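You operate a simulated robot arm through the tools that you are given. There is no shell and no other tool.

You are at the controls of a simulated robot arm. One attempt, no reset.

JOB
Pack the black-cage bearing with grease on the packer.
Fine: use the red plunger; plunger and bearing go back where they lay.

Only the result counts: the job must be done as asked and must still hold three seconds after the hand-in. Knocking over, shifting, dropping, spilling or breaking anything else fails it.

ROBOT AND FRAMES
A 7-joint arm with a fingered hand, fixed in place. Base frame: the origin is at the foot of the arm, x ahead of it, y to its left, z up; the work surface is at about z = 0.88. Readings come in m, degrees, newtons and seconds.
With the tool pointing down near the work surface it reaches from about 0.28 to 0.7 m from the base axis. Its first joint turns from -166.0 to 166.0 degrees. Payload 4 kg.
The tool frame sits at the grasp point between the pads (the TCP): z along the fingers, y along the line on which they close. The tips reach 0.026 m beyond it. Largest opening 0.148 m; the body of the gripper starts 0.073 m behind the TCP. The gripper is a hand of 3 fingers: y runs from the thumb to the fingers, the wrist lies at [0, 0, -0.239] in the tool frame, and closing takes about 1.5 s.
Orientation is told as [roll, pitch, yaw] about the base's x, y, z axes, in that order, counted from this pose: with the fingers straight down and closing along the base's y, the tool's x points along the base's -x, its y along +y and its z along -z.

CONTROLS
- The arm moves only by the tool play_rows. Its arguments are lists of equal length, an entry for each row: "gripper": the gripper command, from -1 (shut) to 1 (fully open), values between in proportion; "xyz": the shift along the tool's x, y, z in m, a list of three; "angular": the turn, a rotation vector about the tool's x, y, z in rad, a list of three. In form: {"gripper": [gripper, ...], "xyz": [[x, y, z], ...], "angular": [[wx, wy, wz], ...]}. A call has 1 to 20 rows; each row is the pose to reach, as a shift and turn from the pose commanded when the call began, along the tool's axes at that moment. Rows are played at 5 a second. More than 0.05 m and 8.6 degrees between two rows, or a gripper value outside its range, and nothing of the call is played. Where a pose cannot be reached the arm comes as near as it can. A force on the tool above 40 N (or 10 N above the force at the start of the call, whichever is more), or a blocked arm, ends the call early, and 0.2 s more pass. The fingers move at their own pace (about 0.072 m/s each) and stop on an object; they squeeze with about 30 N. The grip force told is the motor's: it shows also when the fingers shut on nothing. Time passes only in rows, and 0.2 s behind the last, so rows that repeat a pose let the fingers close. It gives the time, the measured TCP pose, the force on the tool (base axes), the opening and the grip force at its end, in the units of the frame above (readings bear some noise), with the torque about the TCP (base axes, N m) and any sound that the robot's microphone picked up.
- Cameras (640 x 400 px; columns grow to the right, rows downward): "scene" is fixed at [0.2339, 0.5021, 1.48]; the picture's right is [-0.89, -0.45, 0.00], its down [-0.31, 0.61, -0.73] and it looks along [0.33, -0.65, -0.69] (base axes); focal length 338 px, centre (320, 200). "wrist" rides on the gripper at [0.068, -0.039, -0.09] in the tool frame; the picture's right is [0.50, 0.87, 0.00], its down [-0.66, 0.38, -0.65] and it looks along [-0.57, 0.33, 0.76] (tool axes); focal length 222 px, centre (320, 200). There is no depth. A picture from a camera that has moved, and an enlarged one, comes with that camera's place and axes in the base frame and with its lens. The place of the scene camera against the robot may be out by one fixed shift of up to 0.025 m in any direction.
- snapshot(camera): a new picture of that camera. The clock stands still meanwhile.
- move_column(by): slides the trunk up (or, below 0, down) by that many m; the arm rides with it, the base frame stays. It gives what a move gives, with no picture.
- preshape(shape): the hand has 3 fingers and takes this shape, open, in about a second: jaw (thumb against the fingers, like two jaws); tri (thumb and two fingers); tip (a fingertip pinch); poke (one finger out to press); point (the index stretched); flat (the hand flat); cup (the hand cupped); fist (a fist). The gripper value then closes the fingers along that shape, each until it touches; the sizes above hold for jaw. It gives what a move gives, with no picture.
- zoom(camera, box): a new picture of the part [left, top, right, bottom] of that camera's present view, enlarged. The clock stands still meanwhile.
- sign_off(): hands the job in; it is judged then, once.

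Nothing tells you positions but the pictures and the camera data. Unless the task says otherwise, let go and move clear before handing in.

The tools are called after "Emit:" by a JSON object that holds its "method" and its "body". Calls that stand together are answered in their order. play_rows: Moves the arm, as the interface text tells. Its arguments: {"type":"object","properties":{"gripper":{"type":"array","items":{"type":"number"}},"xyz":{"type":"array","items":{"type":"array","items":{"type":"number"}}},"angular":{"type":"array","items":{"type":"array","items":{"type":"number"}}}},"required":["gripper","xyz","angular"]} The other tools are called the same way: move_column (by) slides the trunk up or down; preshape (shape) gives the hand a shape; snapshot (camera) takes a picture; zoom (camera, box) takes an enlarged picture of a part of a camera's view; sign_off () hands the job in.

At the start:

```text
time: 0.0
eef_pos: [0.3722, 0.0869, 1.164]
tcp_rot: [0.1, 0.1, -0.1]
force: [0.2, 0.6, 0.1]
wrist_torque: [-0.03, -0.03, 0.02]
width: 0.1477
grasp_force: 0.1
shape: jaw
trunk travel left (down, up): [-0.475, 0.115]
```

scene: 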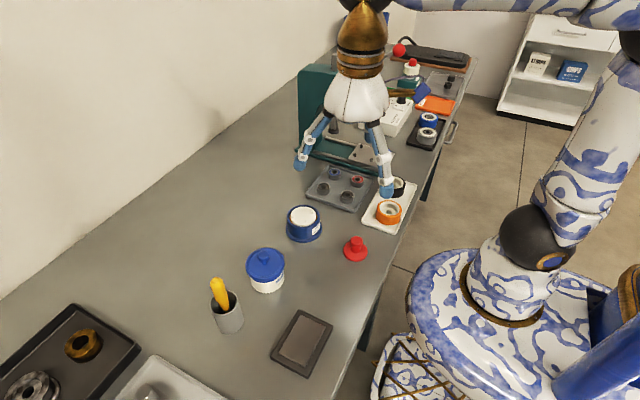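
wrist: 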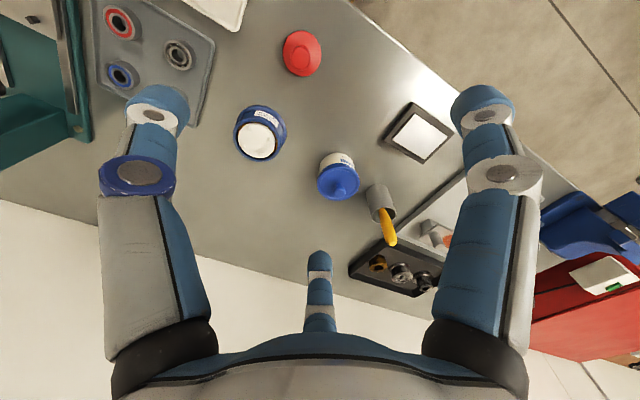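

I see a bench with a tray of bearings, a red plunger, jars and a few other items. I'll take closer pictures before moving anything.

Emit:
{"method": "zoom", "body": {"camera": "scene", "box": [280, 120, 440, 270]}}

Emit:
{"method": "zoom", "body": {"camera": "scene", "box": [360, 30, 480, 160]}}

Emit:
{"method": "zoom", "body": {"camera": "scene", "box": [0, 200, 380, 400]}}

Emit:
{"method": "zoom", "body": {"camera": "wrist", "box": [80, 0, 400, 200]}}

Emit:
{"method": "zoom", "body": {"camera": "wrist", "box": [320, 80, 560, 300]}}

```text
2.67 times, centred on (360, 195) of scene
camera zoom: at [0.2339, 0.5021, 1.48], right [-0.89, -0.45, 0.0], down [-0.31, 0.61, -0.73], along [0.33, -0.65, -0.69], focal length 902 px, centre (213, 213)
```

zoom: 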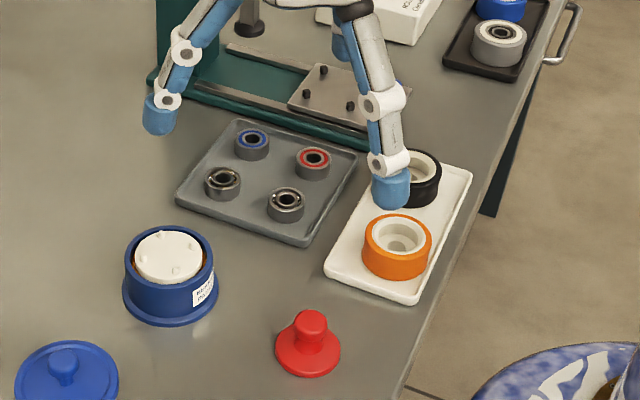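

```text
3.08 times, centred on (420, 95) of scene
camera zoom: at [0.2339, 0.5021, 1.48], right [-0.89, -0.45, 0.0], down [-0.31, 0.61, -0.73], along [0.33, -0.65, -0.69], focal length 1040 px, centre (12, 523)
```

zoom: 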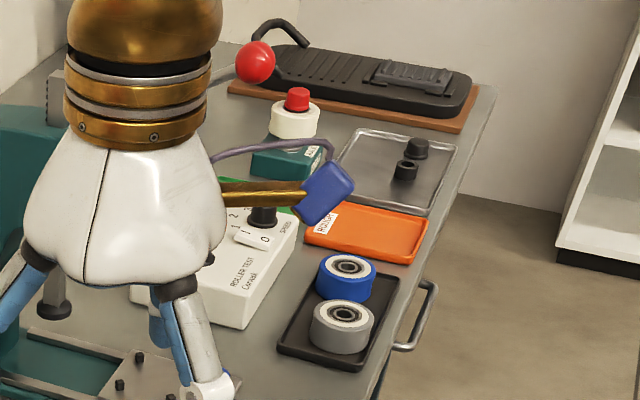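

```text
1.68 times, centred on (190, 300) of scene
camera zoom: at [0.2339, 0.5021, 1.48], right [-0.89, -0.45, 0.0], down [-0.31, 0.61, -0.73], along [0.33, -0.65, -0.69], focal length 570 px, centre (539, 32)
```

zoom: 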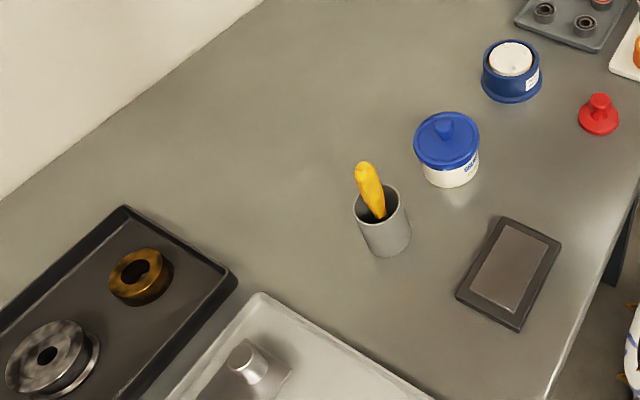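

```text
2.00 times, centred on (240, 100) of wrist
camera zoom: at [0.3024, 0.0462, 1.2551], right [-0.5, 0.87, 0.0], down [0.66, 0.38, 0.65], along [0.57, 0.33, -0.76], focal length 444 px, centre (480, 400)
```

zoom: 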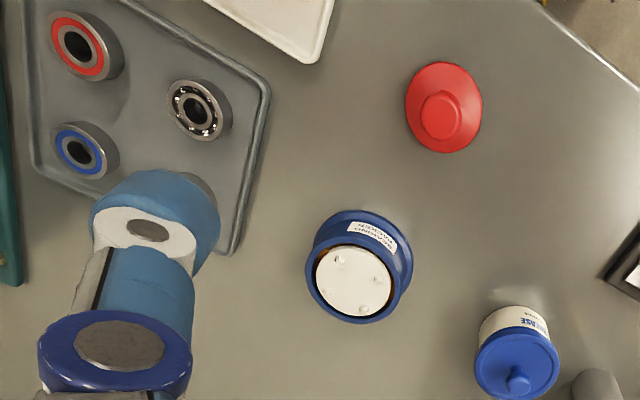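

```text
1.82 times, centred on (440, 190) of wrist
camera zoom: at [0.3024, 0.0462, 1.2551], right [-0.5, 0.87, 0.0], down [0.66, 0.38, 0.65], along [0.57, 0.33, -0.76], focal length 404 px, centre (102, 218)
```

zoom: 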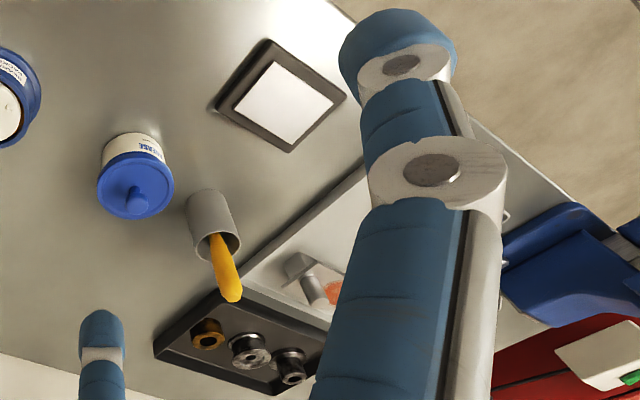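

Two open bearings lie in the grey tray and one of them is half hidden from the wrist camera. I'll enlarge the tray further to tell the cages apart.

Emit:
{"method": "zoom", "body": {"camera": "scene", "box": [320, 160, 370, 210]}}

Emit:
{"method": "zoom", "body": {"camera": "wrist", "box": [90, 0, 220, 130]}}

Emit:
{"method": "zoom", "body": {"camera": "scene", "box": [280, 190, 380, 280]}}

Emit:
{"method": "zoom", "body": {"camera": "wrist", "box": [220, 20, 340, 170]}}

```text
8.00 times, centred on (345, 185) of scene
camera zoom: at [0.2339, 0.5021, 1.48], right [-0.89, -0.45, 0.0], down [-0.31, 0.61, -0.73], along [0.33, -0.65, -0.69], focal length 2705 px, centre (120, 320)
```

zoom: 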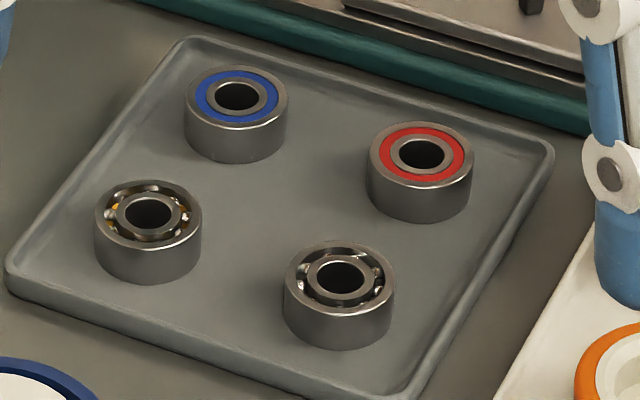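

```text
3.08 times, centred on (155, 65) of wrist
camera zoom: at [0.3024, 0.0462, 1.2551], right [-0.5, 0.87, 0.0], down [0.66, 0.38, 0.65], along [0.57, 0.33, -0.76], focal length 684 px, centre (828, 615)
```

zoom: 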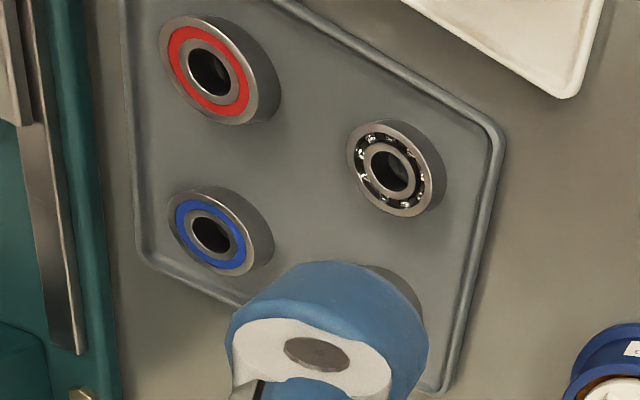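

```text
4.44 times, centred on (330, 235) of scene
camera zoom: at [0.2339, 0.5021, 1.48], right [-0.89, -0.45, 0.0], down [-0.31, 0.61, -0.73], along [0.33, -0.65, -0.69], focal length 1503 px, centre (276, 44)
```

zoom: 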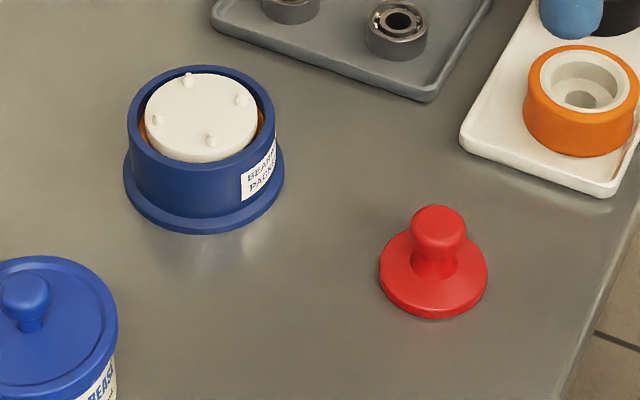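

```text
2.67 times, centred on (280, 95) of wrist
camera zoom: at [0.3024, 0.0462, 1.2551], right [-0.5, 0.87, 0.0], down [0.66, 0.38, 0.65], along [0.57, 0.33, -0.76], focal length 592 px, centre (427, 480)
```

zoom: 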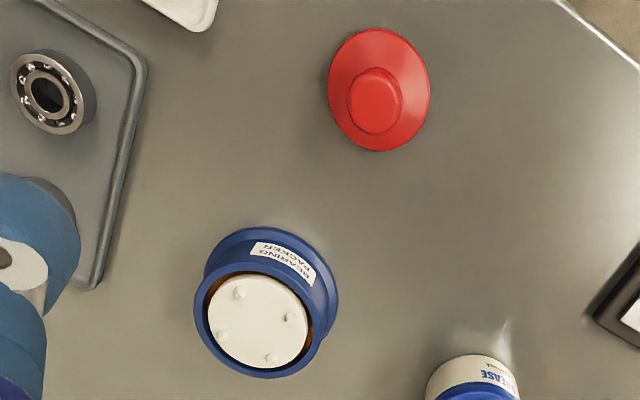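

The right-hand open bearing (the one nearer the arm, about x 0.437, y -0.093) has the black cage, and the left one has a brass cage. I put the packer near (0.49, 0.04) and the plunger near (0.356, 0.05). I'll try the hand shapes in free air first.

Emit:
{"method": "preshape", "body": {"shape": "tip"}}

Emit:
{"method": "snapshot", "body": {"camera": "wrist"}}

Emit:
{"method": "zoom", "body": {"camera": "scene", "box": [280, 30, 440, 230]}}

Emit:
{"method": "preshape", "body": {"shape": "tri"}}

Emit:
{"method": "snapshot", "body": {"camera": "wrist"}}

Emit:
{"method": "zoom", "body": {"camera": "scene", "box": [280, 30, 440, 230]}}

```text
time: 0.9
eef_pos: [0.3717, 0.0867, 1.1634]
tcp_rot: [0.1, -0.1, 0.0]
force: [-0.1, 0.0, 0.0]
wrist_torque: [0.0, -0.04, 0.0]
width: 0.1478
grasp_force: 0.0
shape: tip
trunk travel left (down, up): [-0.475, 0.115]
```

```text
taken
camera wrist: at [0.3024, 0.0462, 1.2551], right [-0.5, 0.87, 0.0], down [0.66, 0.38, 0.65], along [0.57, 0.33, -0.76], focal length 222 px, centre (320, 200)
```

wrist: 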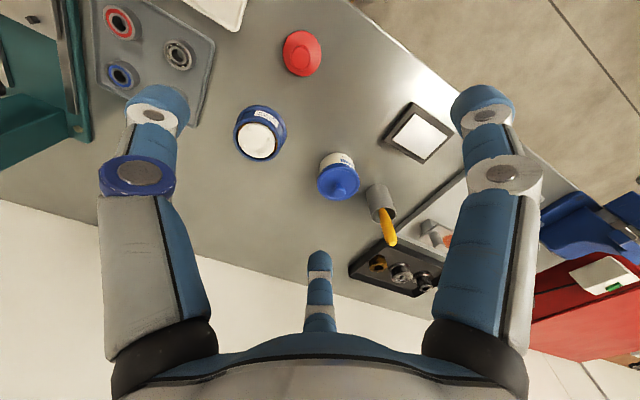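

```text
2.00 times, centred on (360, 130) of scene
camera zoom: at [0.2339, 0.5021, 1.48], right [-0.89, -0.45, 0.0], down [-0.31, 0.61, -0.73], along [0.33, -0.65, -0.69], focal length 676 px, centre (240, 340)
```

zoom: 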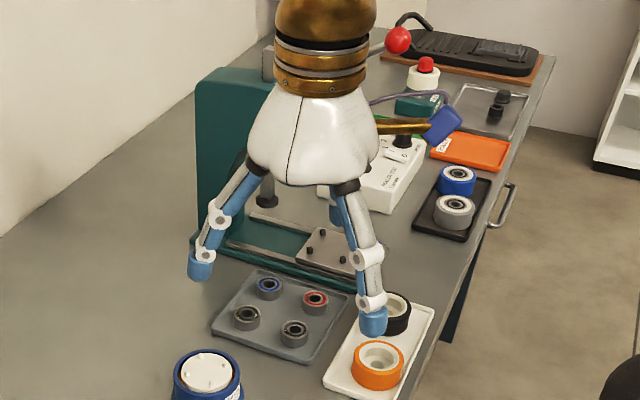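

```text
time: 1.8
eef_pos: [0.3715, 0.086, 1.1634]
tcp_rot: [0.0, 0.1, 0.1]
force: [0.1, 0.1, 0.0]
wrist_torque: [0.0, 0.0, 0.02]
width: 0.1479
grasp_force: 0.1
shape: tri
trunk travel left (down, up): [-0.475, 0.115]
```

```text
taken
camera wrist: at [0.3024, 0.0462, 1.2551], right [-0.5, 0.87, 0.0], down [0.66, 0.38, 0.65], along [0.57, 0.33, -0.76], focal length 222 px, centre (320, 200)
```

wrist: 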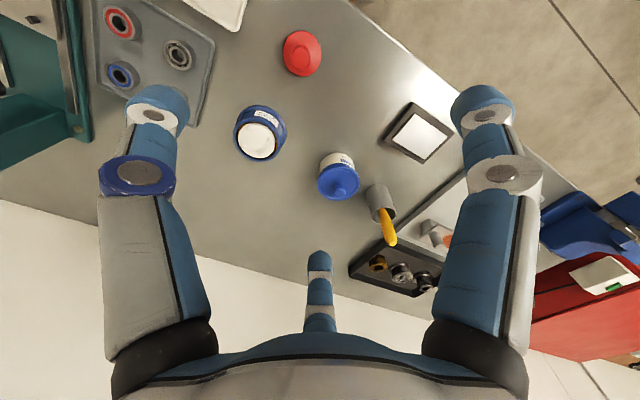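

```text
2.00 times, centred on (360, 130) of scene
camera zoom: at [0.2339, 0.5021, 1.48], right [-0.89, -0.45, 0.0], down [-0.31, 0.61, -0.73], along [0.33, -0.65, -0.69], focal length 676 px, centre (240, 340)
```

zoom: 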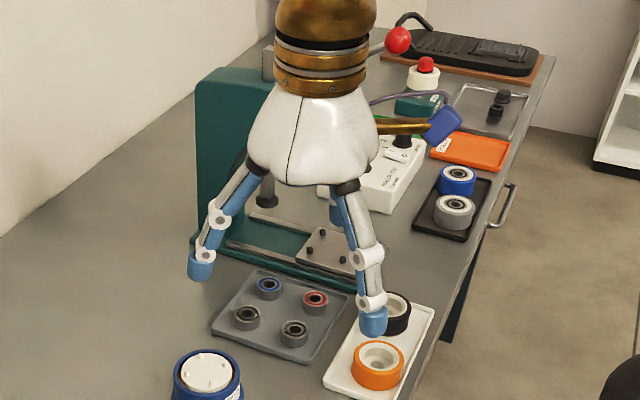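

The three shapes look alike when open, with the fingers about 120° apart. I'll close each in the air to see how they meet.

Emit:
{"method": "play_rows", "body": {"gripper": [-0.5, -0.5, -0.5, -0.5, -0.5, -0.5, -0.5, -0.5], "xyz": [[0, 0, 0], [0, 0, 0], [0, 0, 0], [0, 0, 0], [0, 0, 0], [0, 0, 0], [0, 0, 0], [0, 0, 0]], "angular": [[0, 0, 0], [0, 0, 0], [0, 0, 0], [0, 0, 0], [0, 0, 0], [0, 0, 0], [0, 0, 0], [0, 0, 0]]}}

Emit:
{"method": "snapshot", "body": {"camera": "wrist"}}

Emit:
{"method": "zoom", "body": {"camera": "scene", "box": [280, 30, 440, 230]}}

Emit:
{"method": "preshape", "body": {"shape": "jaw"}}

Emit:
{"method": "play_rows", "body": {"gripper": [-0.5, -0.5, -0.5, -0.5, -0.5, -0.5, -0.5, -0.5], "xyz": [[0, 0, 0], [0, 0, 0], [0, 0, 0], [0, 0, 0], [0, 0, 0], [0, 0, 0], [0, 0, 0], [0, 0, 0]], "angular": [[0, 0, 0], [0, 0, 0], [0, 0, 0], [0, 0, 0], [0, 0, 0], [0, 0, 0], [0, 0, 0], [0, 0, 0]]}}

Emit:
{"method": "snapshot", "body": {"camera": "wrist"}}

Emit:
{"method": "zoom", "body": {"camera": "scene", "box": [280, 30, 440, 230]}}

Emit:
{"method": "preshape", "body": {"shape": "tip"}}

Emit:
{"method": "play_rows", "body": {"gripper": [-0.5, -0.5, -0.5, -0.5, -0.5, -0.5, -0.5, -0.5], "xyz": [[0, 0, 0], [0, 0, 0], [0, 0, 0], [0, 0, 0], [0, 0, 0], [0, 0, 0], [0, 0, 0], [0, 0, 0]], "angular": [[0, 0, 0], [0, 0, 0], [0, 0, 0], [0, 0, 0], [0, 0, 0], [0, 0, 0], [0, 0, 0], [0, 0, 0]]}}

Emit:
{"method": "snapshot", "body": {"camera": "wrist"}}

Emit:
{"method": "zoom", "body": {"camera": "scene", "box": [280, 30, 440, 230]}}

```text
time: 3.6
eef_pos: [0.3718, 0.0856, 1.164]
tcp_rot: [-0.1, 0.0, -0.1]
force: [-0.4, 0.1, -0.6]
wrist_torque: [0.02, -0.02, 0.0]
width: 0.0374
grasp_force: 0.2
shape: tri
trunk travel left (down, up): [-0.475, 0.115]
```

```text
taken
camera wrist: at [0.3024, 0.0462, 1.2551], right [-0.5, 0.87, 0.0], down [0.66, 0.38, 0.65], along [0.57, 0.33, -0.76], focal length 222 px, centre (320, 200)
```

wrist: 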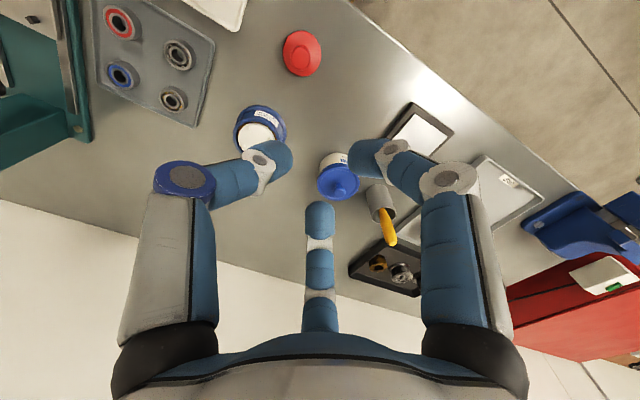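

```text
2.00 times, centred on (360, 130) of scene
camera zoom: at [0.2339, 0.5021, 1.48], right [-0.89, -0.45, 0.0], down [-0.31, 0.61, -0.73], along [0.33, -0.65, -0.69], focal length 676 px, centre (240, 340)
```

zoom: 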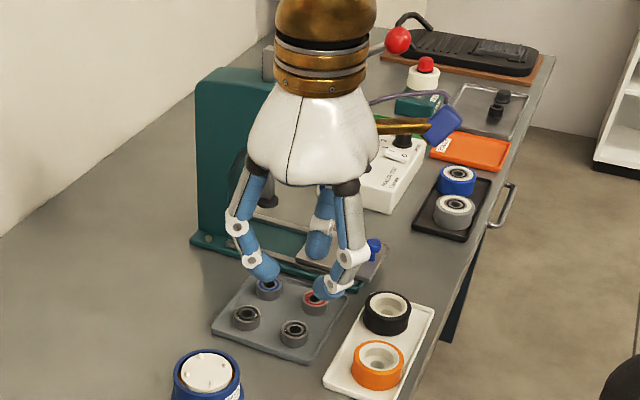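

```text
time: 4.5
eef_pos: [0.3722, 0.0854, 1.1642]
tcp_rot: [-0.1, 0.1, -0.1]
force: [-0.4, 0.6, 0.1]
wrist_torque: [-0.03, -0.01, 0.01]
width: 0.1479
grasp_force: 0.1
shape: jaw
trunk travel left (down, up): [-0.475, 0.115]
```

```text
time: 6.3
eef_pos: [0.3716, 0.0857, 1.1635]
tcp_rot: [0.0, 0.0, 0.0]
force: [-0.3, 0.0, 0.4]
wrist_torque: [0.01, 0.0, 0.02]
width: 0.0373
grasp_force: 0.0
shape: jaw
trunk travel left (down, up): [-0.475, 0.115]
```

```text
taken
camera wrist: at [0.3024, 0.0462, 1.2551], right [-0.5, 0.87, 0.0], down [0.66, 0.38, 0.65], along [0.57, 0.33, -0.76], focal length 222 px, centre (320, 200)
```

wrist: 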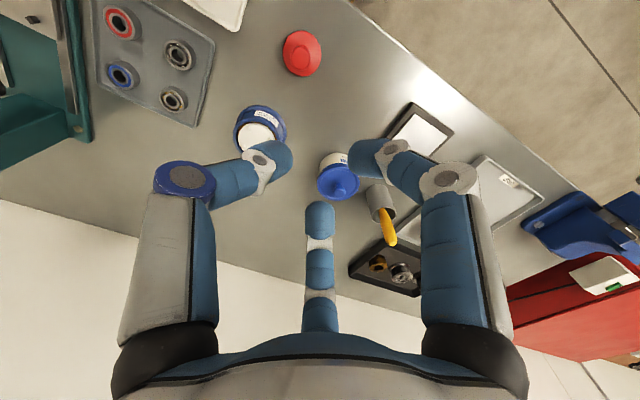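

```text
2.00 times, centred on (360, 130) of scene
camera zoom: at [0.2339, 0.5021, 1.48], right [-0.89, -0.45, 0.0], down [-0.31, 0.61, -0.73], along [0.33, -0.65, -0.69], focal length 676 px, centre (240, 340)
```

zoom: 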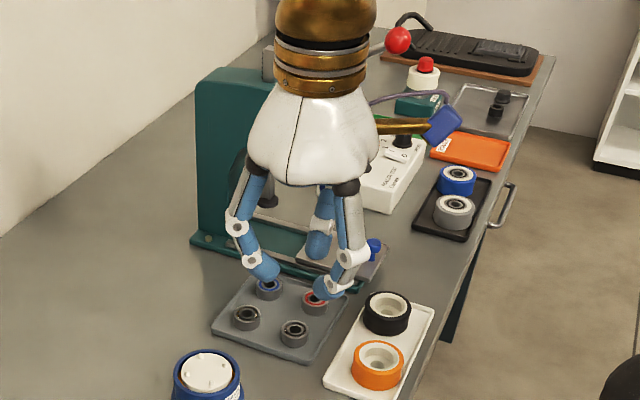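

```text
time: 7.2
eef_pos: [0.3713, 0.0859, 1.1641]
tcp_rot: [0.0, 0.0, 0.0]
force: [0.2, -0.1, -0.7]
wrist_torque: [0.0, -0.01, -0.02]
width: 0.148
grasp_force: 0.0
shape: tip
trunk travel left (down, up): [-0.475, 0.115]
```

```text
time: 9.0
eef_pos: [0.3713, 0.0842, 1.164]
tcp_rot: [0.0, 0.0, 0.0]
force: [1.0, 0.2, 1.1]
wrist_torque: [-0.04, -0.01, 0.01]
width: 0.0372
grasp_force: 0.1
shape: tip
trunk travel left (down, up): [-0.475, 0.115]
```

```text
taken
camera wrist: at [0.3024, 0.0462, 1.2551], right [-0.5, 0.87, 0.0], down [0.66, 0.38, 0.65], along [0.57, 0.33, -0.76], focal length 222 px, centre (320, 200)
```

wrist: 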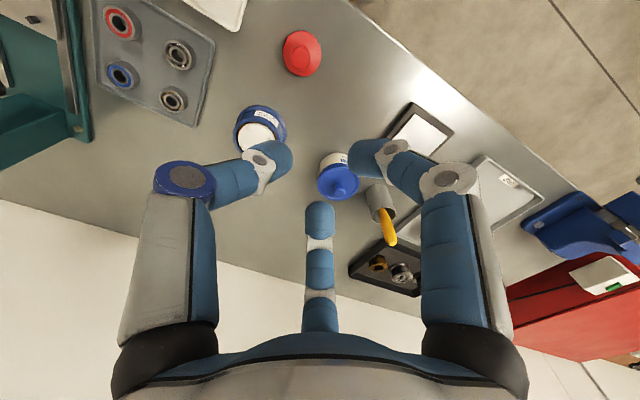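

```text
2.00 times, centred on (360, 130) of scene
camera zoom: at [0.2339, 0.5021, 1.48], right [-0.89, -0.45, 0.0], down [-0.31, 0.61, -0.73], along [0.33, -0.65, -0.69], focal length 676 px, centre (240, 340)
```

zoom: 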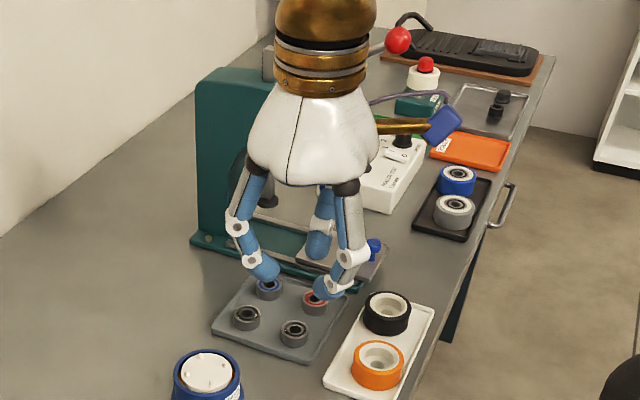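

All three shapes close the same way: three fingers 120° apart, self-centring, with the thumb toward -y. The bearings sit on a 66 mm square grid with the black-cage one at about (0.437, -0.094). I'll move above it with the hand turned 45° so the fingers come down between its neighbours, then look again.

Emit:
{"method": "preshape", "body": {"shape": "tri"}}

Emit:
{"method": "play_rows", "body": {"gripper": [0, 0, 0, 0, 0, 0, 0, 0, 0], "xyz": [[-0.008, -0.0225, 0.014], [-0.016, -0.045, 0.028], [-0.024, -0.0675, 0.042], [-0.0325, -0.09, 0.055], [-0.04, -0.1125, 0.069], [-0.049, -0.135, 0.083], [-0.057, -0.157, 0.097], [-0.065, -0.18, 0.11], [-0.065, -0.18, 0.11]], "angular": [[0, 0, -0.098], [0, 0, -0.196], [0, 0, -0.295], [0, 0, -0.393], [0, 0, -0.491], [0, 0, -0.589], [0, 0, -0.687], [0, 0, -0.7854], [0, 0, -0.7854]]}}

Emit:
{"method": "snapshot", "body": {"camera": "wrist"}}

Emit:
{"method": "snapshot", "body": {"camera": "scene"}}

```text
time: 9.9
eef_pos: [0.372, 0.0861, 1.1635]
tcp_rot: [0.0, 0.0, 0.0]
force: [-0.1, 0.0, -1.0]
wrist_torque: [0.02, -0.02, 0.02]
width: 0.1479
grasp_force: 0.0
shape: tri
trunk travel left (down, up): [-0.475, 0.115]
```

```text
time: 11.9
eef_pos: [0.4358, -0.0949, 1.0527]
tcp_rot: [0.1, 0.0, 45.3]
force: [-0.2, 0.9, 0.0]
wrist_torque: [0.0, -0.04, -0.02]
width: 0.0745
grasp_force: 0.0
shape: tri
trunk travel left (down, up): [-0.475, 0.115]
```

```text
taken
camera wrist: at [0.4141, -0.1708, 1.1453], right [-0.97, 0.26, 0.0], down [0.19, 0.73, 0.65], along [0.17, 0.63, -0.76], focal length 222 px, centre (320, 200)
```

wrist: 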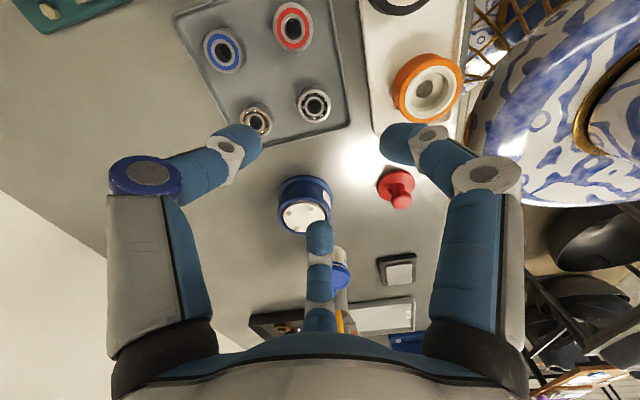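

```text
taken
```

scene: 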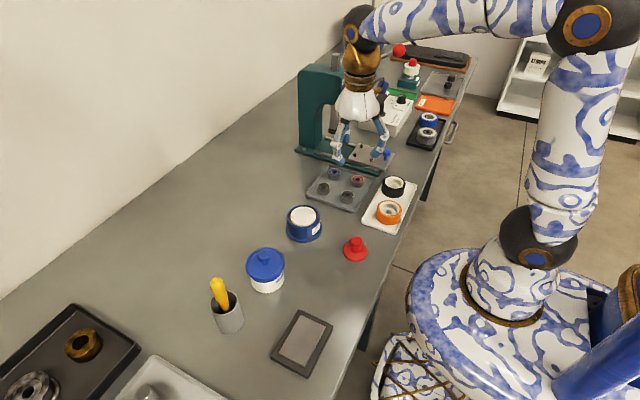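

I'm now above the bearing. I'll enlarge the wrist view to refine its position and estimate the height of the packer and plunger.

Emit:
{"method": "zoom", "body": {"camera": "wrist", "box": [270, 70, 360, 130]}}

Emit:
{"method": "zoom", "body": {"camera": "wrist", "box": [260, 150, 420, 250]}}

Emit:
{"method": "zoom", "body": {"camera": "scene", "box": [300, 110, 430, 220]}}

```text
6.67 times, centred on (315, 100) of wrist
camera zoom: at [0.4141, -0.1708, 1.1453], right [-0.97, 0.26, 0.0], down [0.19, 0.73, 0.65], along [0.17, 0.63, -0.76], focal length 1481 px, centre (353, 867)
```

zoom: 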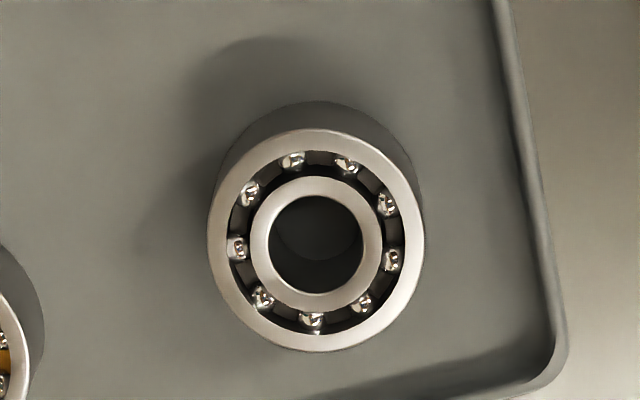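

```text
4.00 times, centred on (340, 200) of wrist
camera zoom: at [0.4141, -0.1708, 1.1453], right [-0.97, 0.26, 0.0], down [0.19, 0.73, 0.65], along [0.17, 0.63, -0.76], focal length 888 px, centre (240, 200)
```

zoom: 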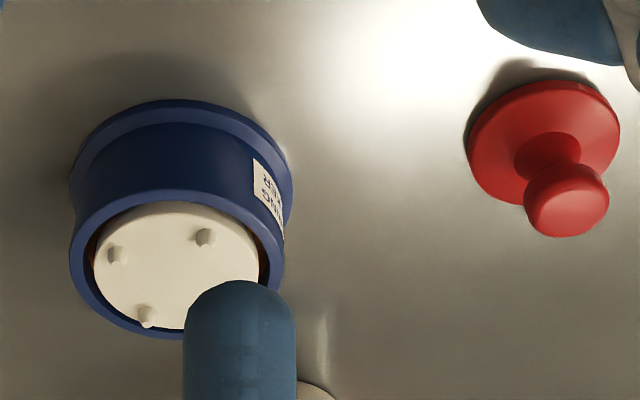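

```text
3.64 times, centred on (365, 165) of scene
camera zoom: at [0.2339, 0.5021, 1.48], right [-0.89, -0.45, 0.0], down [-0.31, 0.61, -0.73], along [0.33, -0.65, -0.69], focal length 1230 px, centre (156, 327)
```

zoom: 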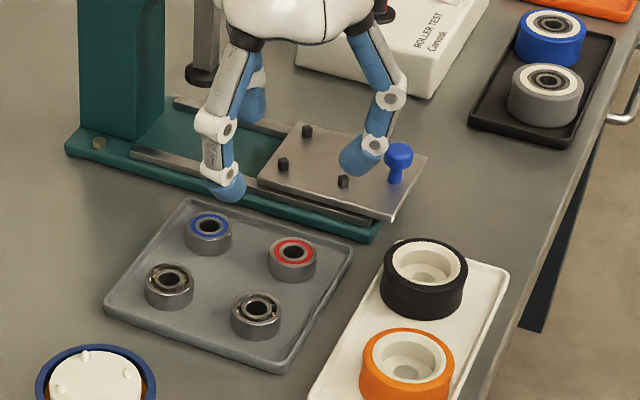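

The cage is clearly black. I put the bearing at about (0.440, -0.096), with its top near z 0.90 and a 35 mm outer diameter. I'll centre on it and come down to a hover for a close look.

Emit:
{"method": "play_rows", "body": {"gripper": [-0.05, -0.1, -0.1, -0.1, -0.1], "xyz": [[-0.001, -0.001, 0.025], [-0.002, -0.003, 0.05], [-0.0033, -0.0047, 0.075], [-0.0033, -0.0047, 0.09], [-0.0033, -0.0047, 0.09]], "angular": [[0, 0, 0], [0, 0, 0], [0, 0, 0], [0, 0, 0], [0, 0, 0]]}}

Emit:
{"method": "snapshot", "body": {"camera": "wrist"}}

Emit:
{"method": "zoom", "body": {"camera": "scene", "box": [300, 110, 430, 220]}}

```text
time: 13.1
eef_pos: [0.4417, -0.095, 0.9637]
tcp_rot: [0.0, 0.1, 44.9]
force: [1.1, 0.0, -0.2]
wrist_torque: [0.0, 0.01, 0.0]
width: 0.0672
grasp_force: 0.0
shape: tri
trunk travel left (down, up): [-0.475, 0.115]
```

```text
taken
camera wrist: at [0.4201, -0.1706, 1.0539], right [-0.97, 0.26, 0.0], down [0.2, 0.73, 0.65], along [0.17, 0.63, -0.76], focal length 222 px, centre (320, 200)
```

wrist: 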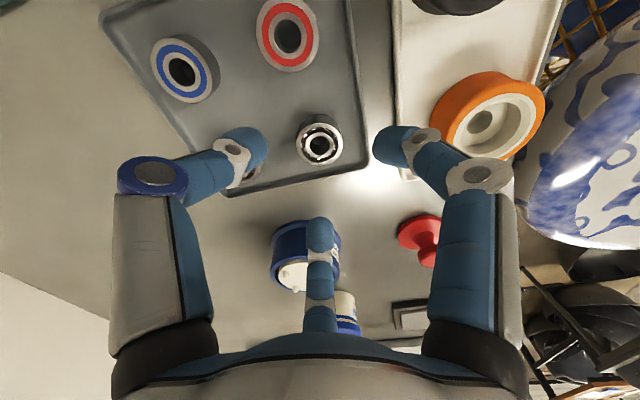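

```text
3.64 times, centred on (365, 165) of scene
camera zoom: at [0.2339, 0.5021, 1.48], right [-0.89, -0.45, 0.0], down [-0.31, 0.61, -0.73], along [0.33, -0.65, -0.69], focal length 1230 px, centre (156, 327)
```

zoom: 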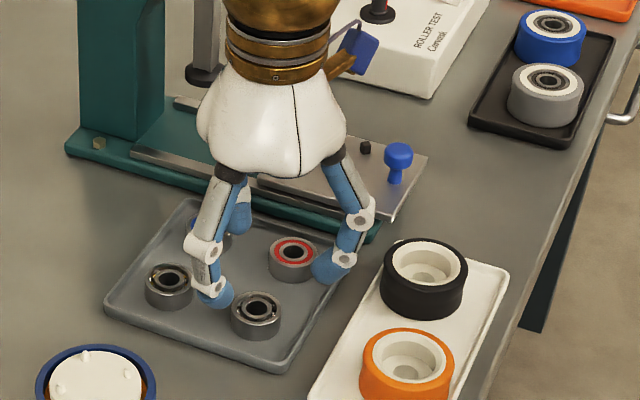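

Emit:
{"method": "zoom", "body": {"camera": "wrist", "box": [280, 105, 370, 175]}}

Emit:
{"method": "zoom", "body": {"camera": "wrist", "box": [180, 80, 440, 240]}}

Emit:
{"method": "zoom", "body": {"camera": "scene", "box": [325, 160, 375, 210]}}

```text
5.71 times, centred on (325, 140) of wrist
camera zoom: at [0.4201, -0.1706, 1.0539], right [-0.97, 0.26, 0.0], down [0.2, 0.73, 0.65], along [0.17, 0.63, -0.76], focal length 1269 px, centre (291, 543)
```

zoom: 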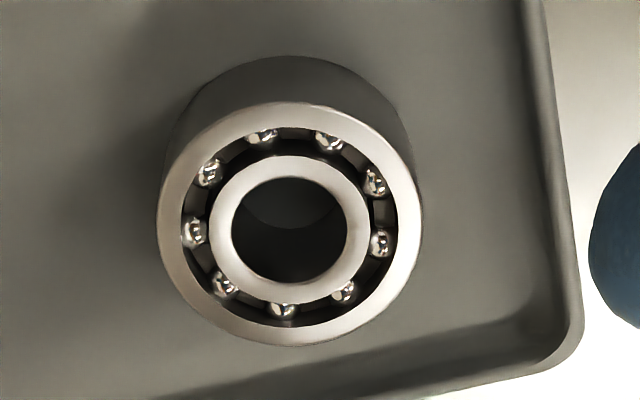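

```text
2.46 times, centred on (310, 160) of wrist
camera zoom: at [0.4201, -0.1706, 1.0539], right [-0.97, 0.26, 0.0], down [0.2, 0.73, 0.65], along [0.17, 0.63, -0.76], focal length 547 px, centre (345, 298)
```

zoom: 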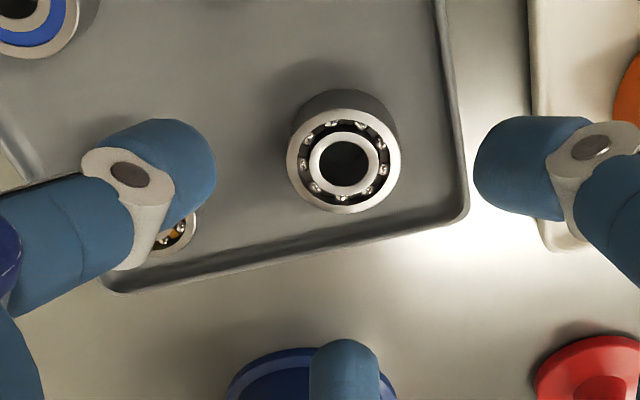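

```text
8.00 times, centred on (350, 185) of scene
camera zoom: at [0.2339, 0.5021, 1.48], right [-0.89, -0.45, 0.0], down [-0.31, 0.61, -0.73], along [0.33, -0.65, -0.69], focal length 2705 px, centre (80, 320)
```

zoom: 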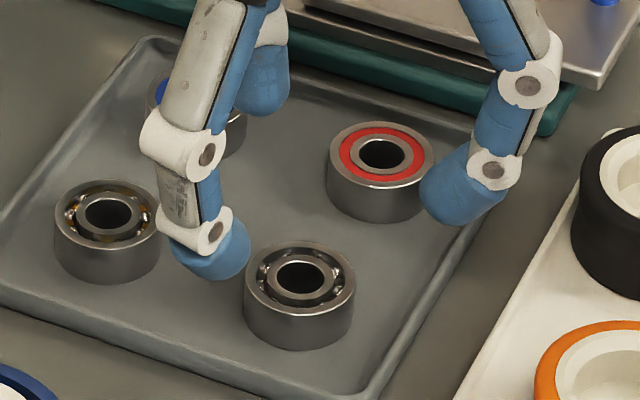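

The bearing is centred under the hand, its top is near z 0.900 and it stands about 15 mm tall. The tray walls are close on the -x and +y sides, so I'll turn to yaw -15°, which points one finger into the tray corner and the others beside the neighbours. I'll also narrow the opening and check the clearances from up here.

Emit:
{"method": "play_rows", "body": {"gripper": [-0.2, -0.3, -0.42, -0.42, -0.42, -0.42, -0.42, -0.42, -0.42], "xyz": [[0, 0, 0], [0, 0, 0], [0, 0, 0], [0, 0, 0], [0, 0, 0], [0, 0, 0], [0, 0, 0], [0, 0, 0], [0, 0, 0]], "angular": [[0, 0, 0.131], [0, 0, 0.262], [0, 0, 0.393], [0, 0, 0.524], [0, 0, 0.654], [0, 0, 0.785], [0, 0, 0.916], [0, 0, 1.0472], [0, 0, 1.0472]]}}

Emit:
{"method": "snapshot", "body": {"camera": "wrist"}}

Emit:
{"method": "zoom", "body": {"camera": "wrist", "box": [240, 90, 400, 250]}}

Emit:
{"method": "zoom", "body": {"camera": "scene", "box": [320, 150, 380, 210]}}

```text
time: 15.1
eef_pos: [0.4419, -0.0948, 0.9636]
tcp_rot: [0.1, 0.1, -15.2]
force: [0.3, -0.3, 0.8]
wrist_torque: [-0.01, -0.01, 0.01]
width: 0.0431
grasp_force: 0.1
shape: tri
trunk travel left (down, up): [-0.475, 0.115]
```

```text
taken
camera wrist: at [0.3652, -0.1159, 1.055], right [-0.26, 0.97, 0.0], down [0.73, 0.19, 0.65], along [0.63, 0.17, -0.76], focal length 222 px, centre (320, 200)
```

wrist: 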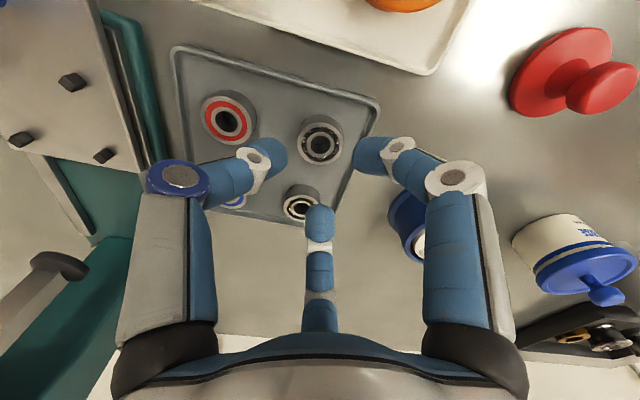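

```text
2.50 times, centred on (320, 170) of wrist
camera zoom: at [0.3652, -0.1159, 1.055], right [-0.26, 0.97, 0.0], down [0.73, 0.19, 0.65], along [0.63, 0.17, -0.76], focal length 555 px, centre (320, 275)
```

zoom: 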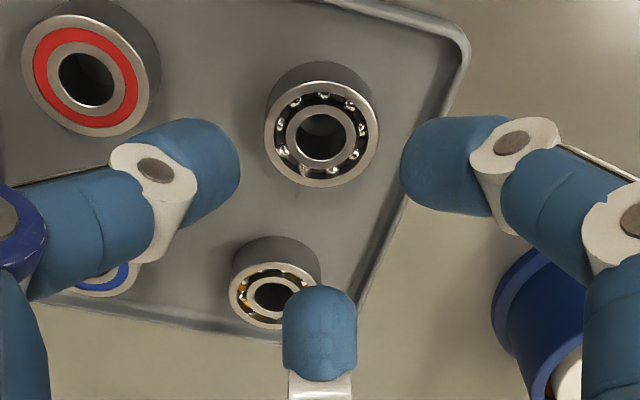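

```text
6.67 times, centred on (350, 180) of scene
camera zoom: at [0.2339, 0.5021, 1.48], right [-0.89, -0.45, 0.0], down [-0.31, 0.61, -0.73], along [0.33, -0.65, -0.69], focal length 2254 px, centre (120, 333)
```

zoom: 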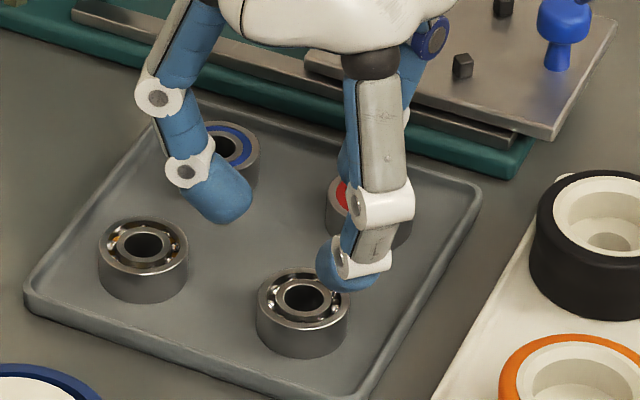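

The finger bodies look thick, about 21 mm, but they fit in this orientation if I grip high on the bearing. I'll measure its offset from the hand axis more precisely.

Emit:
{"method": "zoom", "body": {"camera": "wrist", "box": [275, 100, 365, 170]}}

Emit:
{"method": "zoom", "body": {"camera": "scene", "box": [330, 165, 370, 205]}}

```text
5.71 times, centred on (320, 135) of wrist
camera zoom: at [0.3652, -0.1159, 1.055], right [-0.26, 0.97, 0.0], down [0.73, 0.19, 0.65], along [0.63, 0.17, -0.76], focal length 1269 px, centre (320, 571)
```

zoom: 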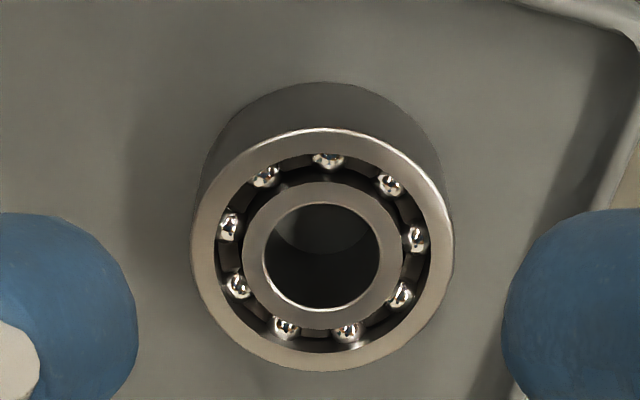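

```text
10.00 times, centred on (350, 185) of scene
camera zoom: at [0.2339, 0.5021, 1.48], right [-0.89, -0.45, 0.0], down [-0.31, 0.61, -0.73], along [0.33, -0.65, -0.69], focal length 3382 px, centre (20, 350)
```

zoom: 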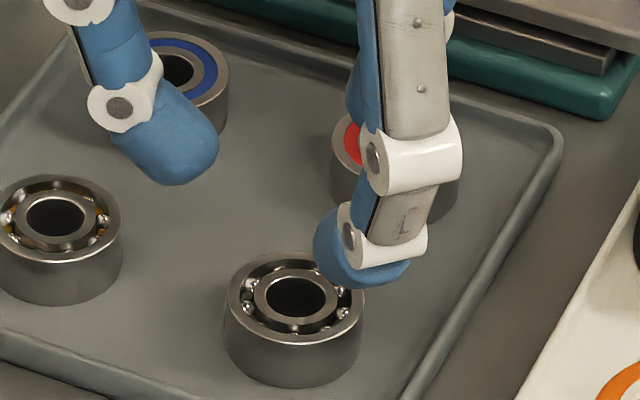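

The bearing is within about 0.5 mm of the hand axis. To get its height exactly, I'll close the fingers to 10 mm and feel down gently onto the outer ring's top face.

Emit:
{"method": "play_rows", "body": {"gripper": [-0.865, -0.865, -0.865, -0.865, -0.865, -0.865, -0.865], "xyz": [[0, 0, 0], [0, 0, 0], [0, 0, 0.005], [0, 0, 0.015], [0, 0, 0.025], [0, 0, 0.03], [0, 0, 0.031]], "angular": [[0, 0, 0], [0, 0, 0], [0, 0, 0], [0, 0, 0], [0, 0, 0], [0, 0, 0], [0, 0, 0]]}}

Emit:
{"method": "zoom", "body": {"camera": "wrist", "box": [240, 90, 400, 250]}}

Emit:
{"method": "zoom", "body": {"camera": "scene", "box": [320, 150, 380, 210]}}

```text
time: 16.7
eef_pos: [0.4421, -0.0963, 0.9335]
tcp_rot: [0.0, -0.1, -15.0]
force: [-0.6, 1.3, -0.1]
wrist_torque: [-0.01, -0.02, 0.0]
width: 0.0101
grasp_force: 0.0
shape: tri
trunk travel left (down, up): [-0.475, 0.115]
```

```text
2.50 times, centred on (320, 170) of wrist
camera zoom: at [0.365, -0.1161, 1.0243], right [-0.26, 0.97, 0.0], down [0.73, 0.2, 0.65], along [0.63, 0.17, -0.76], focal length 555 px, centre (320, 275)
```

zoom: 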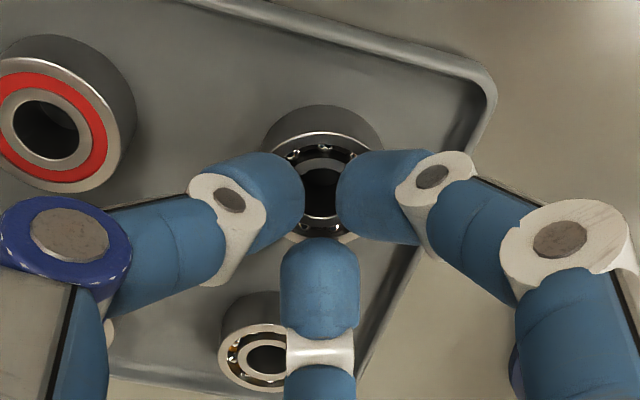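

```text
6.67 times, centred on (350, 180) of scene
camera zoom: at [0.2339, 0.5021, 1.48], right [-0.89, -0.45, 0.0], down [-0.31, 0.61, -0.73], along [0.33, -0.65, -0.69], focal length 2254 px, centre (120, 333)
```

zoom: 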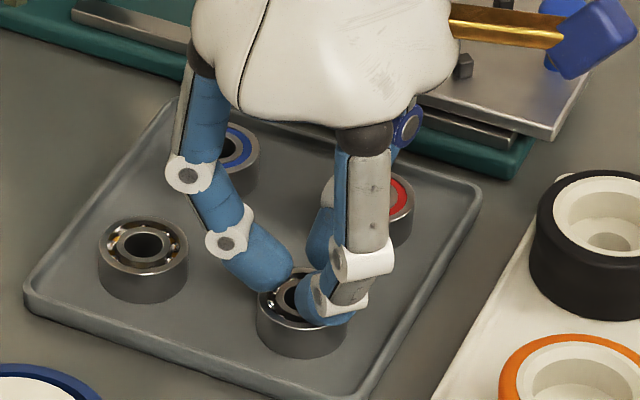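

There's no contact yet. I'll keep going down in 1 mm steps and watch the force.

Emit:
{"method": "play_rows", "body": {"gripper": [-0.865, -0.865], "xyz": [[0, 0, 0.002], [0, 0, 0.002]], "angular": [[0, 0, 0], [0, 0, 0]]}}

Emit:
{"method": "play_rows", "body": {"gripper": [-0.865, -0.865], "xyz": [[0, 0, 0.001], [0, 0, 0.001]], "angular": [[0, 0, 0], [0, 0, 0]]}}

Emit:
{"method": "play_rows", "body": {"gripper": [-0.865, -0.865], "xyz": [[0, 0, 0.001], [0, 0, 0.001]], "angular": [[0, 0, 0], [0, 0, 0]]}}

```text
time: 17.3
eef_pos: [0.4411, -0.0956, 0.9309]
tcp_rot: [0.1, 0.0, -15.0]
force: [0.4, -0.1, 0.8]
wrist_torque: [0.02, -0.01, -0.02]
width: 0.0105
grasp_force: 0.1
shape: tri
trunk travel left (down, up): [-0.475, 0.115]
```

```text
time: 17.9
eef_pos: [0.4411, -0.0938, 0.9309]
tcp_rot: [0.0, 0.0, -15.0]
force: [-0.8, -1.2, 0.1]
wrist_torque: [0.0, 0.01, 0.0]
width: 0.0102
grasp_force: 0.0
shape: tri
trunk travel left (down, up): [-0.475, 0.115]
```

```text
time: 18.5
eef_pos: [0.4434, -0.0957, 0.9286]
tcp_rot: [0.1, -0.1, -15.0]
force: [-0.3, 0.2, 0.1]
wrist_torque: [-0.01, -0.01, -0.02]
width: 0.0103
grasp_force: 0.2
shape: tri
trunk travel left (down, up): [-0.475, 0.115]
```

Emit:
{"method": "play_rows", "body": {"gripper": [-0.865, -0.865], "xyz": [[0, 0, 0.001], [0, 0, 0.001]], "angular": [[0, 0, 0], [0, 0, 0]]}}

Emit:
{"method": "play_rows", "body": {"gripper": [-0.865, -0.865], "xyz": [[0, 0, 0.001], [0, 0, 0.001]], "angular": [[0, 0, 0], [0, 0, 0]]}}

Emit:
{"method": "zoom", "body": {"camera": "scene", "box": [335, 170, 365, 200]}}

```text
time: 19.1
eef_pos: [0.4423, -0.0952, 0.9285]
tcp_rot: [-0.1, -0.1, -15.0]
force: [1.2, -0.9, 5.5]
wrist_torque: [0.0, -0.02, 0.02]
width: 0.0103
grasp_force: 0.0
shape: tri
trunk travel left (down, up): [-0.475, 0.115]
```

```text
time: 19.7
eef_pos: [0.4426, -0.0954, 0.9278]
tcp_rot: [0.0, -0.1, -15.0]
force: [-0.2, -1.8, 14.3]
wrist_torque: [-0.11, 0.04, 0.0]
width: 0.011
grasp_force: 0.1
shape: tri
trunk travel left (down, up): [-0.475, 0.115]
```

```text
13.33 times, centred on (350, 185) of scene
camera zoom: at [0.2339, 0.5021, 1.48], right [-0.89, -0.45, 0.0], down [-0.31, 0.61, -0.73], along [0.33, -0.65, -0.69], focal length 4509 px, centre (-80, 400)
```

zoom: 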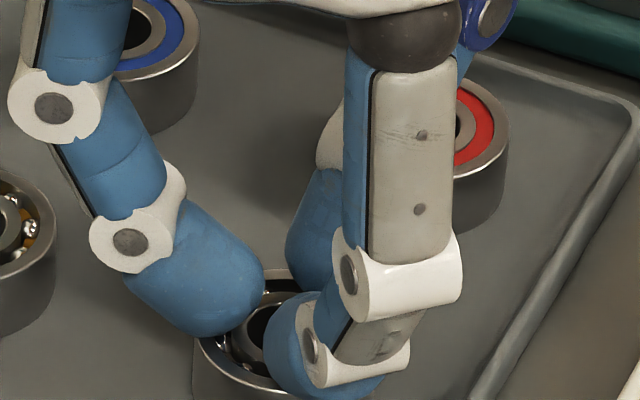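

Contact came at a commanded z of about 0.9285, which puts the bearing top at about z 0.9005. I'll rise, open to 43 mm, come down beside the bearing with the tips about 12 mm below its top, and check clearances before closing.

Emit:
{"method": "play_rows", "body": {"gripper": [-0.865, -0.6, -0.42, -0.42, -0.42, -0.42, -0.42], "xyz": [[0, 0, -0.004], [0, 0, -0.01], [0, 0, -0.01], [0, 0, -0.01], [0, 0, -0.003], [0, 0, 0.004], [0, 0, 0.004]], "angular": [[0, 0, 0], [0, 0, 0], [0, 0, 0], [0, 0, 0], [0, 0, 0], [0, 0, 0], [0, 0, 0]]}}

Emit:
{"method": "zoom", "body": {"camera": "wrist", "box": [240, 90, 400, 250]}}

Emit:
{"method": "zoom", "body": {"camera": "scene", "box": [320, 150, 380, 210]}}

```text
time: 21.3
eef_pos: [0.4424, -0.0956, 0.9226]
tcp_rot: [0.1, 0.0, -15.0]
force: [-0.7, 0.5, 0.4]
wrist_torque: [-0.02, 0.02, 0.0]
width: 0.0426
grasp_force: 0.1
shape: tri
trunk travel left (down, up): [-0.475, 0.115]
```

```text
2.50 times, centred on (320, 170) of wrist
camera zoom: at [0.3651, -0.1156, 1.0143], right [-0.26, 0.97, 0.0], down [0.73, 0.2, 0.65], along [0.63, 0.17, -0.76], focal length 555 px, centre (320, 275)
```

zoom: 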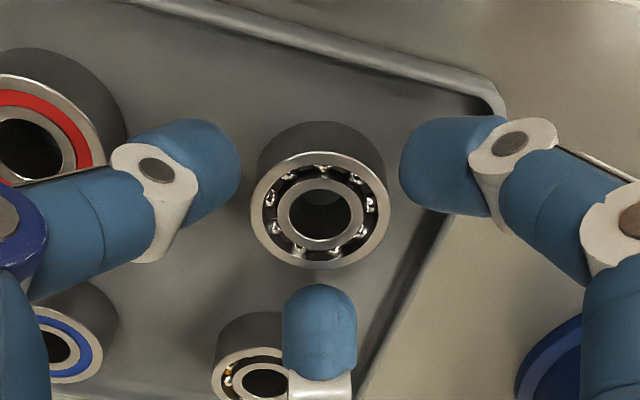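

```text
6.67 times, centred on (350, 180) of scene
camera zoom: at [0.2339, 0.5021, 1.48], right [-0.89, -0.45, 0.0], down [-0.31, 0.61, -0.73], along [0.33, -0.65, -0.69], focal length 2254 px, centre (120, 333)
```

zoom: 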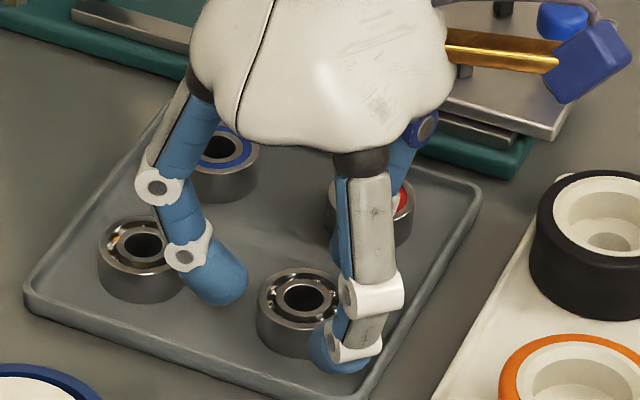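

Clear so far. I'll lower another 5 mm.

Emit:
{"method": "play_rows", "body": {"gripper": [-0.43, -0.43, -0.43, -0.43], "xyz": [[0, 0, 0.002], [0, 0, 0.004], [0, 0, 0.0055], [0, 0, 0.0055]], "angular": [[0, 0, 0], [0, 0, 0], [0, 0, 0], [0, 0, 0]]}}

Emit:
{"method": "zoom", "body": {"camera": "wrist", "box": [240, 110, 400, 270]}}

Emit:
{"method": "zoom", "body": {"camera": "scene", "box": [325, 165, 365, 205]}}

```text
time: 22.3
eef_pos: [0.4429, -0.0961, 0.917]
tcp_rot: [-0.1, 0.0, -14.9]
force: [0.3, -0.2, 1.1]
wrist_torque: [0.02, -0.03, 0.01]
width: 0.0423
grasp_force: 0.0
shape: tri
trunk travel left (down, up): [-0.475, 0.115]
```

```text
2.50 times, centred on (320, 190) of wrist
camera zoom: at [0.3654, -0.116, 1.0081], right [-0.26, 0.97, 0.0], down [0.73, 0.2, 0.65], along [0.63, 0.17, -0.76], focal length 555 px, centre (320, 225)
```

zoom: 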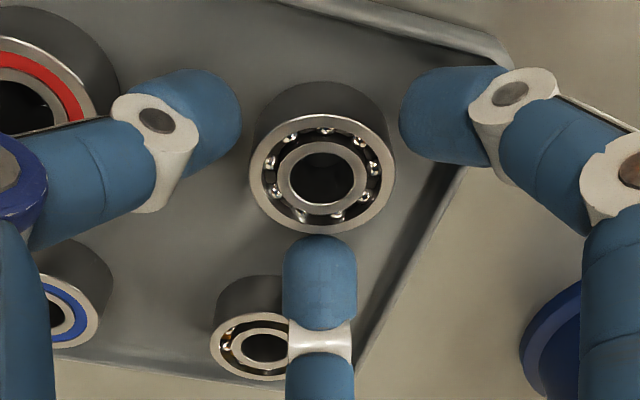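

```text
10.00 times, centred on (345, 185) of scene
camera zoom: at [0.2339, 0.5021, 1.48], right [-0.89, -0.45, 0.0], down [-0.31, 0.61, -0.73], along [0.33, -0.65, -0.69], focal length 3382 px, centre (70, 350)
```

zoom: 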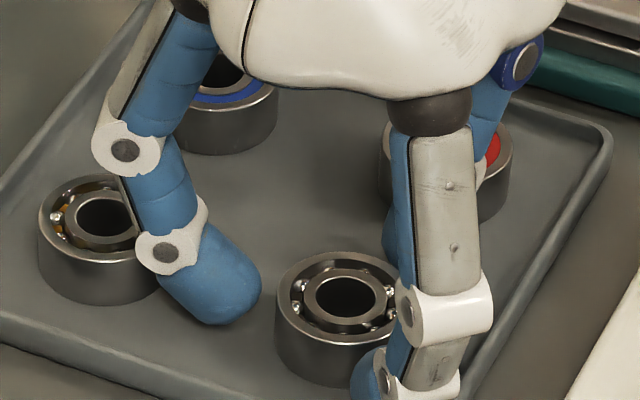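

Still no contact. I'll narrow slightly, go 2 mm lower, then close on the bearing.

Emit:
{"method": "play_rows", "body": {"gripper": [-0.465, -0.465, -0.465, -0.465], "xyz": [[0, 0, 0], [0, 0, 0.001], [0, 0, 0.002], [0, 0, 0.002]], "angular": [[0, 0, 0], [0, 0, 0], [0, 0, 0], [0, 0, 0]]}}

Emit:
{"method": "zoom", "body": {"camera": "scene", "box": [325, 165, 365, 205]}}

```text
time: 23.3
eef_pos: [0.4427, -0.096, 0.9149]
tcp_rot: [0.0, 0.0, -15.0]
force: [0.5, 0.2, -0.3]
wrist_torque: [0.02, -0.02, 0.01]
width: 0.0396
grasp_force: 0.1
shape: tri
trunk travel left (down, up): [-0.475, 0.115]
```

```text
10.00 times, centred on (345, 185) of scene
camera zoom: at [0.2339, 0.5021, 1.48], right [-0.89, -0.45, 0.0], down [-0.31, 0.61, -0.73], along [0.33, -0.65, -0.69], focal length 3382 px, centre (70, 350)
```

zoom: 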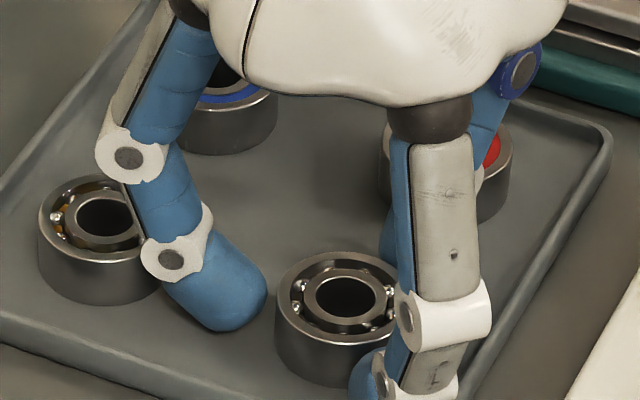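

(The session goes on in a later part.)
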